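You operate a simulated robot arm through the tools that you are given. There is no shell and no other tool. Be economical: measure what you need, move in short steps, check, and stop when the job is done.

The job below is to be done with a simulated robot arm. You get a single attempt, and the scene is never put back.

JOB
Fetch the felt pad with a teal grip and set it on the thrust disc on the top of the steel counter.

Only the result counts: the job must be done as asked and must still hold three seconds after the hand-in. Knocking over, shifting, dropping, spilling or breaking anything else fails it.

ROBOT AND FRAMES
A 6-joint arm with a two-finger parallel gripper, fixed in place. Base frame: the origin is at the foot of the arm, x ahead of it, y to its left, z up; the work surface is at about z = 0. Lengths are in m, angles in degrees, forces in N, time in s.
With the tool pointing down near the work surface it reaches from about 0.18 to 0.46 m from the base axis. Its first joint turns from -70.0 to 70.0 degrees. Payload 1.9 kg.
The TCP is the grasp point between the finger pads, 0.023 m short of the fingertips. In the tool frame z runs along the fingers and y along their closing line. Largest opening 0.094 m; finger width 0.038, thickness 0.01; the body of the gripper, 0.054 by 0.096 m, starts 0.039 m behind the TCP.
Orientation is told as [roll, pitch, yaw] about the base's x, y, z axes, in that order, counted from this pose: with the fingers straight down and closing along the base's y, the tool's x points along the base's -x, its y along +y and its z along -z.

CONTROLS
- The arm moves only by the tool move_arm. Its argument "plan" is one flat list of numbers, 7 for each row, row after row: the shift along the tool's x, y, z in units of 300 mm (1.0 is 300 mm), then the turn, a rotation vector about the tool's x, y, z in units of 45 degrees (1.0 is 45 degrees), then the finger opening in m, from 0 to 0.094. In form: [x, y, z, ax, ay, az, jaw, x, y, z, ax, ay, az, jaw, ...]. A call has 1 to 12 rows; each row is the pose to reach, as a shift and turn from the pose commanded when the call began, along the tool's axes at that moment. A call with a number of a shift or a turn outside -1 to 1 is refused whole. Rows are played at 5 a second. More than 0.05 m and 8.6 degrees between two rows, or a gripper value outside its range, and nothing of the call is played. Where a pose cannot be reached the arm comes as near as it can. A force on the tool above 40 N (or 10 N above the force at the start of the call, whichever is more), or a blocked arm, ends the call early, and 0.2 s more pass. Each finger travels about 0.108 m/s and halts on what it meets, pressing with about 37 N; the grip force reading is that of the motor and also rises with nothing between the fingers. The clock runs only during rows and for 0.2 s after the last one: add rows that repeat a pose to give the fingers time. It gives the time, the measured TCP pose, the force on the tool (base axes), the opening and the grip force at its end, in the units of the frame above (readings bear some noise).
- Cameras (640 x 400 px; columns grow to the right, rows downward): "scene" is fixed at [0.0486, 0.301, 0.4539]; the picture's right is [-0.86, -0.51, 0.00], its down [-0.15, 0.25, -0.96] and it looks along [0.49, -0.82, -0.29] (base axes); focal length 314 px, centre (320, 200). "wrist" rides on the gripper at [-0.039, 0, -0.044] in the tool frame; the picture's right is [0.00, -1.00, 0.00], its down [0.97, 0.00, -0.24] and it looks along [0.24, 0.00, 0.97] (tool axes); focal length 218 px, centre (320, 200).
- get_image(camera): a new picture of that camera. No time passes.
- point_at(camera, pixels): for up to 12 pixels [column, row] of the newest picture of that camera ("zoom" is the newest enlarged one), the place [x, y, z] in the base frame of the surface seen there, good to about 0.002 m. No time passes.
- zoom(camera, box): a new picture of the part [left, top, right, bottom] of that camera's present view, enlarged. No time passes.
- job_done(): hands the job in; it is judged then, once.

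Go step by step. Measure first, check grasps and placings, and put right what went wrong. The budget is 60 turns and 20 pictures, counting those below and the enlarged ones. Unless the task says otherwise, let go and move clear before handing in, and close with one line.

The tools are called after ">>>" as a command line: name --argument value ..., lists and objects as JSON in quotes. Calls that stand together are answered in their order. move_arm: Moves the arm, as the interface text tells. Its arguments: {"type":"object","properties":{"plan":{"type":"array"}},"required":["plan"]} The other tools are called the same way: get_image (camera) takes a picture; point_at (camera, pixels) gives the place of the surface under pixels of a picture; zoom (camera, box) takes an enlarged picture of a part of a camera's view; job_done () hands the job in.

At the start:

```text
time_s: 0.0
ee_pos: [0.2951, -0.1418, 0.3313]
tool_rot: [0.0, 0.0, -0.1]
wrist_force: [0.9, 0.2, -0.1]
finger_gap: 0.094
gripper_force: 0.1
```

scene: 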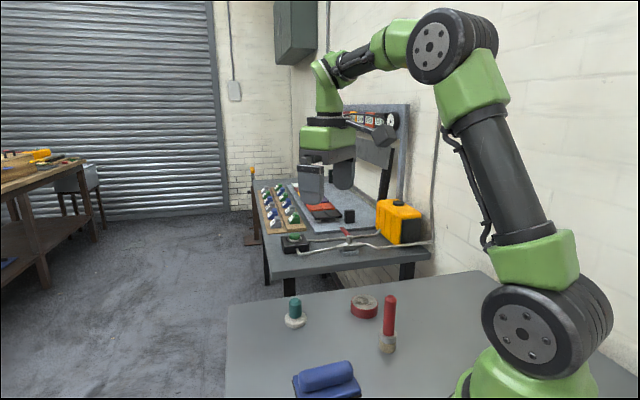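
wrist: 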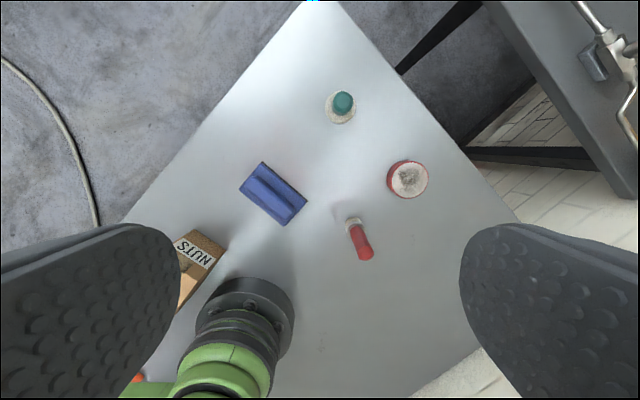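

The teal-topped item shows at wrist (342,105) and a red-rimmed disc at (408,180). I'll enlarge both views to be sure what they are.

>>> zoom --camera "wrist" --box '[220, 60, 460, 280]'

>>> zoom --camera "scene" --box '[250, 270, 430, 400]'

>>> point_at --camera "wrist" --pixels '[[342, 101], [330, 114], [340, 122], [353, 116], [408, 180], [390, 180], [425, 180], [408, 163], [408, 196], [362, 245], [273, 193], [360, 130]]'

>>> point_at --camera "scene" --pixels '[[294, 299], [294, 308], [294, 316], [288, 322], [304, 322], [295, 327], [364, 300], [364, 312], [390, 297], [389, 345], [289, 308], [300, 308]]'

```text
1.82 times, centred on (340, 170) of wrist
```

zoom: 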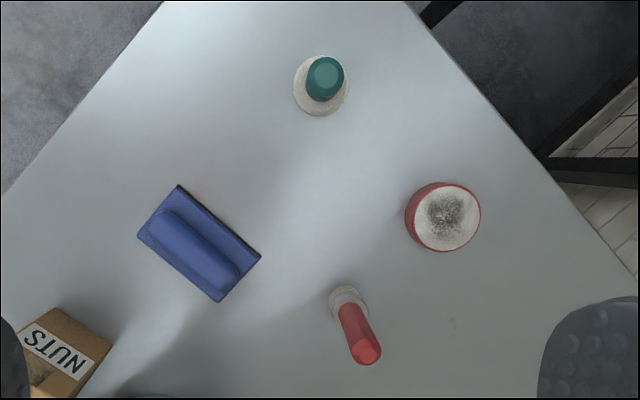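

```text
3.08 times, centred on (340, 335) of scene
```

zoom: 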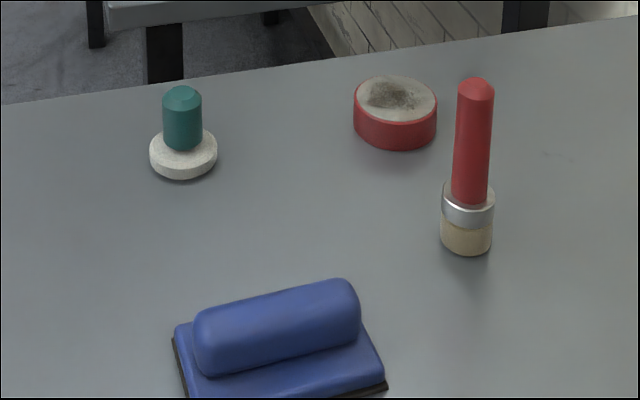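

```text
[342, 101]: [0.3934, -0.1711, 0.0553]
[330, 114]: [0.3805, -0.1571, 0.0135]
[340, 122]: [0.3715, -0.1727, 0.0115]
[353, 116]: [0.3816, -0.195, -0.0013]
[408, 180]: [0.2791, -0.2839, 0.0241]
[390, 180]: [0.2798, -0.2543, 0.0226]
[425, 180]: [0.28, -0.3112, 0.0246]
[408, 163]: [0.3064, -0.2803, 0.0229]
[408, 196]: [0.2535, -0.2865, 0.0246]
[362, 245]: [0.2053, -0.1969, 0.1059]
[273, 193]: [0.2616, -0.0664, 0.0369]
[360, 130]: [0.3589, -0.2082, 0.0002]
```

```text
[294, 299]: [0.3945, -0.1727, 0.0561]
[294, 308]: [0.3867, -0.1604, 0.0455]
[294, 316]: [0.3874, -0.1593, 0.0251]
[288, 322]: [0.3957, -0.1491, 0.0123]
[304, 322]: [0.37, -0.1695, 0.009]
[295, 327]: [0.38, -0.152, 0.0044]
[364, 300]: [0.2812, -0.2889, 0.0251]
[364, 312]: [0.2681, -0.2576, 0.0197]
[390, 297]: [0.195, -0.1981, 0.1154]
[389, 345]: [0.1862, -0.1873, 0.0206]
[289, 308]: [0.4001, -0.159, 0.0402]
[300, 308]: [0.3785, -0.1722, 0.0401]
```

The pad has a round felt base of about 38 mm and a teal grip, centred near (0.392,-0.172) with its top at z 0.056. The disc is centred near (0.280,-0.283) with its top at z 0.0245. I'll move above the pad and narrow the fingers.

>>> move_arm --plan '[-0.054, -0.017, 0.1, 0, 0, 0, 0.08, -0.108, -0.033, 0.2, 0, 0, 0, 0.07, -0.162, -0.05, 0.3, 0, 0, 0, 0.06, -0.215, -0.067, 0.4, 0, 0, 0, 0.06, -0.269, -0.083, 0.5, 0, 0, 0, 0.06, -0.323, -0.1, 0.604, 0, 0, 0, 0.06, -0.323, -0.1, 0.604, 0, 0, 0, 0.06]'

>>> get_image --camera "wrist"

```text
time_s: 1.6
ee_pos: [0.3908, -0.171, 0.1502]
tool_rot: [0.0, -0.1, -0.1]
wrist_force: [-1.0, 0.6, 0.3]
finger_gap: 0.0597
gripper_force: 0.0
```

```text
15 pictures are left
```

wrist: 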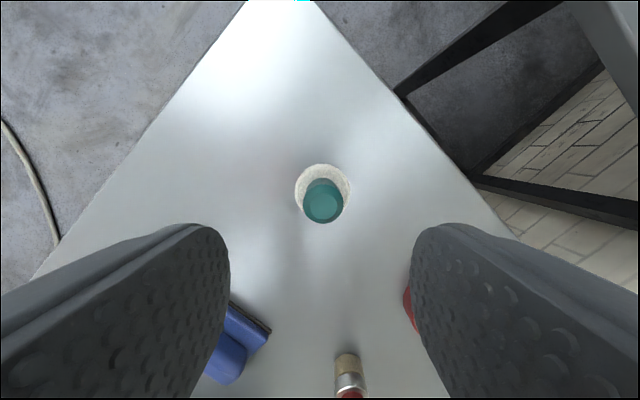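

The teal grip is at (322,202), which puts its centre at about (0.394,-0.1725). I'll shift 3 mm, go down to TCP z 0.041 (fingertips above the felt), then close.

>>> move_arm --plan '[-0.01, -0.004, 0.12, 0, 0, 0, 0.06, -0.01, -0.004, 0.22, 0, 0, 0, 0.06, -0.01, -0.004, 0.3, 0, 0, 0, 0.06, -0.01, -0.004, 0.363, 0, 0, 0, 0.06, -0.01, -0.004, 0.363, 0, 0, 0, 0.06]'

>>> zoom --camera "scene" --box '[230, 230, 410, 350]'

```text
time_s: 2.8
ee_pos: [0.3945, -0.173, 0.0399]
tool_rot: [0.0, 0.0, -0.1]
wrist_force: [0.6, 0.2, -0.3]
finger_gap: 0.0601
gripper_force: 0.1
```

```text
3.33 times, centred on (320, 290) of scene
```

zoom: 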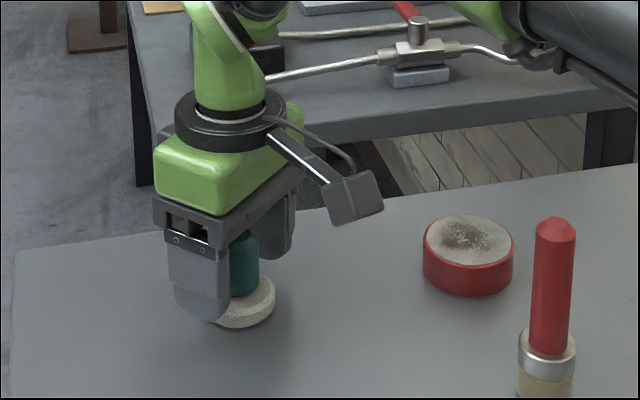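

The fingers straddle the grip and sit just above the felt, with no contact force. I'll close on it.

>>> move_arm --plan '[0, 0, 0, 0, 0, 0, 0.04, 0, 0, 0, 0, 0, 0, 0.01, 0, 0, 0, 0, 0, 0, 0.01, 0, 0, 0, 0, 0, 0, 0.01]'

```text
time_s: 3.8
ee_pos: [0.3946, -0.1729, 0.0397]
tool_rot: [0.0, -0.1, -0.2]
wrist_force: [-0.5, 0.1, -0.3]
finger_gap: 0.0267
gripper_force: 37.1
```

It's gripped at a gap of 26.7 mm and 37 N. I'll lift 7 cm and check the hold.

>>> move_arm --plan '[0, 0, -0.03, 0, 0, 0, 0.01, 0, 0, -0.09, 0, 0, 0, 0.01, 0, 0, -0.16, 0, 0, 0, 0.01, 0, 0, -0.23, 0, 0, 0, 0.01, 0, 0, -0.23, 0, 0, 0, 0.01]'

>>> get_image --camera "wrist"

>>> zoom --camera "scene" --box '[230, 200, 410, 320]'

```text
time_s: 5.0
ee_pos: [0.3955, -0.1731, 0.1104]
tool_rot: [0.2, -0.1, 0.0]
wrist_force: [0.2, -0.2, -0.9]
finger_gap: 0.0266
gripper_force: 37.0
```

```text
13 pictures are left
```

wrist: 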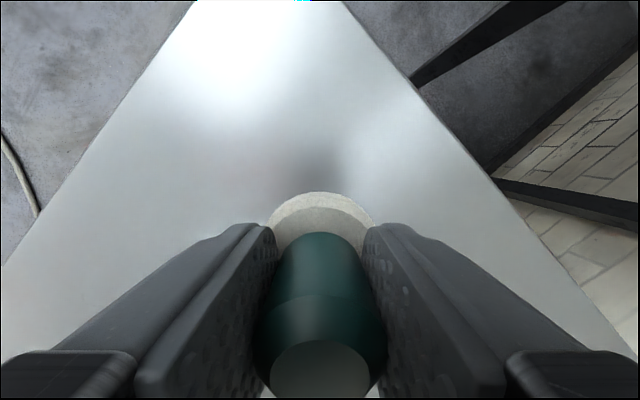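

```text
3.33 times, centred on (320, 260) of scene
```

zoom: 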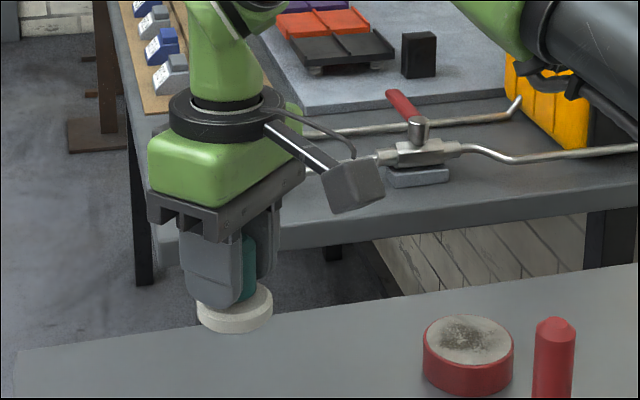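

The pad is off the counter and level, and centred in the fingers. I'll carry it over above the disc at (0.280,-0.284).

>>> move_arm --plan '[0.064, -0.062, 0, 0, 0, 0, 0.01, 0.128, -0.123, 0, 0, 0, 0, 0.01, 0.193, -0.185, 0, 0, 0, 0, 0.01, 0.257, -0.247, 0, 0, 0, 0, 0.01, 0.32, -0.308, 0, 0, 0, 0, 0.01, 0.383, -0.37, 0, 0, 0, 0, 0.01, 0.383, -0.37, 0, 0, 0, 0, 0.01]'

>>> get_image --camera "wrist"

>>> zoom --camera "scene" --box '[280, 210, 460, 330]'

```text
time_s: 6.6
ee_pos: [0.2792, -0.2833, 0.1097]
tool_rot: [0.0, -0.1, -0.1]
wrist_force: [-0.1, 0.2, -0.7]
finger_gap: 0.0264
gripper_force: 37.5
```

```text
11 pictures are left
```

wrist: 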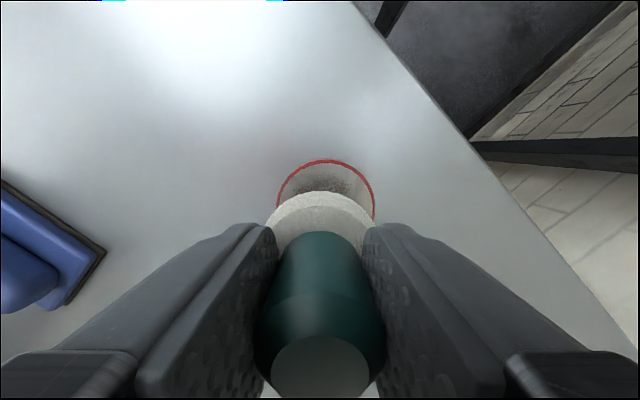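

```text
3.33 times, centred on (370, 270) of scene
```

zoom: 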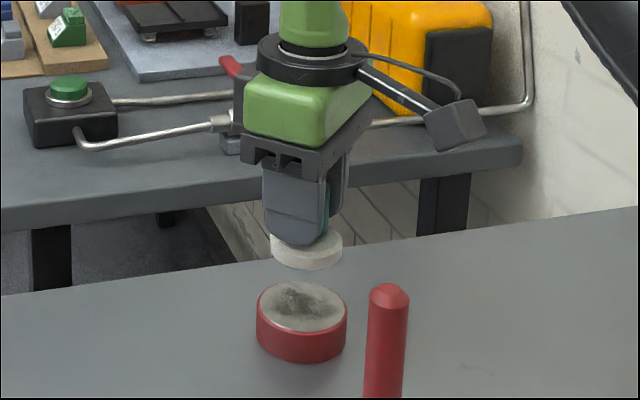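

The pad hangs over the disc, whose red rim shows at columns 276–375 and row 160. I'll measure the rim again before lowering.

>>> point_at --camera "wrist" --pixels '[[279, 200], [373, 200], [325, 163], [290, 177], [361, 177], [325, 180], [322, 196], [272, 215], [371, 220]]'

>>> point_at --camera "zoom" --pixels '[[260, 305], [345, 305], [302, 284], [302, 328], [302, 305]]'

```text
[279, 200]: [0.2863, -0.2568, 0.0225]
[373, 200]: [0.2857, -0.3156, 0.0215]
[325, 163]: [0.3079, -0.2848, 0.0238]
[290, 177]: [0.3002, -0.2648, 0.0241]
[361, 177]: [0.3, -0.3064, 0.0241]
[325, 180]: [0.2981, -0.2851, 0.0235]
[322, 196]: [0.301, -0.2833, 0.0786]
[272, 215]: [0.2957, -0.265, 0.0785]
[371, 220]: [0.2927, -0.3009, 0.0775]
```

```text
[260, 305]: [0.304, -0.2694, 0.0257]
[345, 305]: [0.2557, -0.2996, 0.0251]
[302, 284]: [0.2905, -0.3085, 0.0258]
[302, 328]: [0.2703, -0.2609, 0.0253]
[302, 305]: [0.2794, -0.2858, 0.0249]
```

The disc centre comes out at (0.280,-0.2855), so I'll shift 2 mm in -y. I'll lower to just above contact at TCP z ≈ 0.070.

>>> move_arm --plan '[-0.003, -0.0075, 0.04, 0, 0, 0, 0.01, -0.003, -0.0075, 0.08, 0, 0, 0, 0.01, -0.003, -0.0075, 0.11, 0, 0, 0, 0.01, -0.003, -0.0075, 0.132, 0, 0, 0, 0.01, -0.003, -0.0075, 0.132, 0, 0, 0, 0.01]'

>>> zoom --camera "scene" --box '[310, 250, 430, 330]'

```text
time_s: 7.8
ee_pos: [0.2797, -0.2838, 0.0697]
tool_rot: [0.0, 0.0, -0.1]
wrist_force: [-0.4, 0.0, -1.6]
finger_gap: 0.0264
gripper_force: 37.0
```

```text
5.00 times, centred on (370, 290) of scene
```

zoom: 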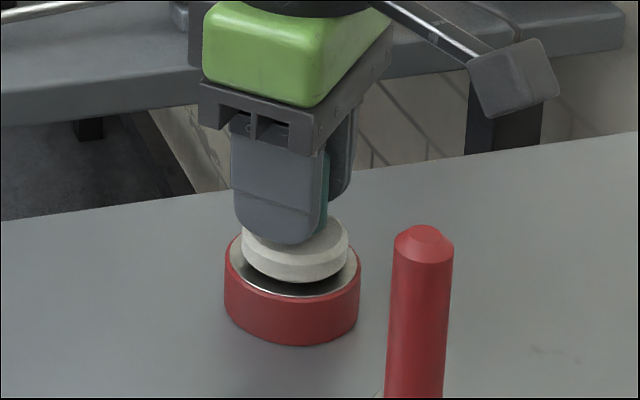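

A few millimetres of gap remain and the pad looks centred. I'll lower in about 1 mm steps and watch for contact force.

>>> move_arm --plan '[0, -0.003, 0.004, 0, 0, 0, 0.01, 0, -0.003, 0.008, 0, 0, 0, 0.01, 0, -0.003, 0.011, 0, 0, 0, 0.01, 0, -0.003, 0.011, 0, 0, 0, 0.01]'

```text
time_s: 8.8
ee_pos: [0.2802, -0.2857, 0.0665]
tool_rot: [0.1, -0.1, -0.1]
wrist_force: [-0.9, 0.1, 6.9]
finger_gap: 0.0259
gripper_force: 36.4
```

The upward force has risen to about 7 N, so the pad is seated on the disc. I'll open gently in place to a modest gap.

>>> move_arm --plan '[0, 0, -0.001, 0, 0, 0, 0.028, 0, 0, -0.001, 0, 0, 0, 0.032, 0, 0, -0.001, 0, 0, 0, 0.042, 0, 0, -0.001, 0, 0, 0, 0.055, 0, 0, -0.001, 0, 0, 0, 0.06, 0, 0, -0.001, 0, 0, 0, 0.06]'

>>> zoom --camera "scene" --box '[310, 250, 430, 330]'

```text
time_s: 10.2
ee_pos: [0.2795, -0.2862, 0.0679]
tool_rot: [0.0, 0.0, 0.0]
wrist_force: [-0.1, -0.1, 0.5]
finger_gap: 0.0598
gripper_force: 0.0
```

```text
5.00 times, centred on (370, 290) of scene
```

zoom: 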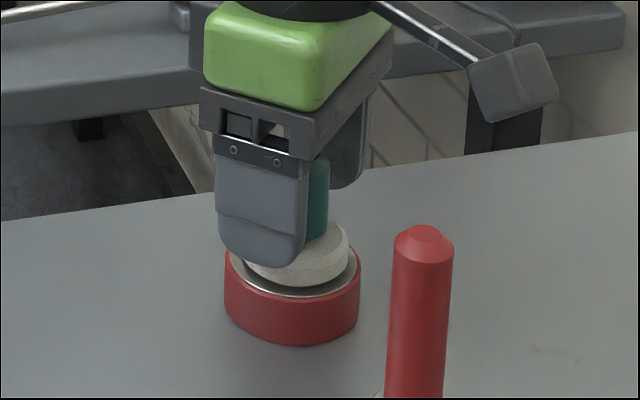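

The fingers are clear of the grip and the pad is standing on the disc. I'll rise straight up and check.

>>> move_arm --plan '[0, 0, -0.04, 0, 0, 0, 0.06, 0, 0, -0.12, 0, 0, 0, 0.06, 0, 0, -0.22, 0, 0, 0, 0.06, 0, 0, -0.32, 0, 0, 0, 0.06, 0, 0, -0.4, 0, 0, 0, 0.06, 0, 0, -0.4, 0, 0, 0, 0.06]'

>>> zoom --camera "scene" --box '[250, 230, 430, 350]'

>>> get_image --camera "wrist"

```text
time_s: 11.6
ee_pos: [0.2803, -0.2861, 0.1872]
tool_rot: [0.0, -0.1, 0.0]
wrist_force: [-0.1, 0.3, 0.0]
finger_gap: 0.0599
gripper_force: 0.0
```

```text
3.33 times, centred on (340, 290) of scene
```

zoom: 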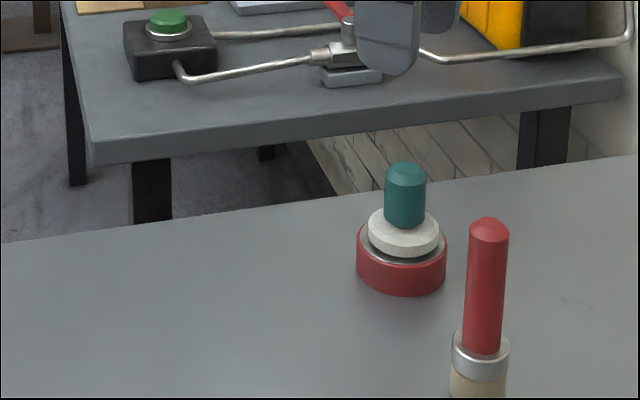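

```text
6 pictures are left
```

wrist: 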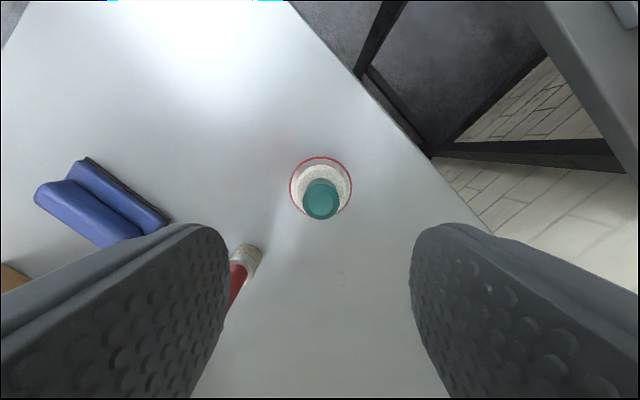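

The pad stands upright and centred inside the disc's red rim, at wrist (321,190). Nothing else has moved and the gripper is clear, so I'm handing in.

>>> job_done

```text
The job is handed in.
```

The teal-grip felt pad is standing upright and centred on the thrust disc; the gripper has let go and is clear, nothing else was moved, and the job is handed in.
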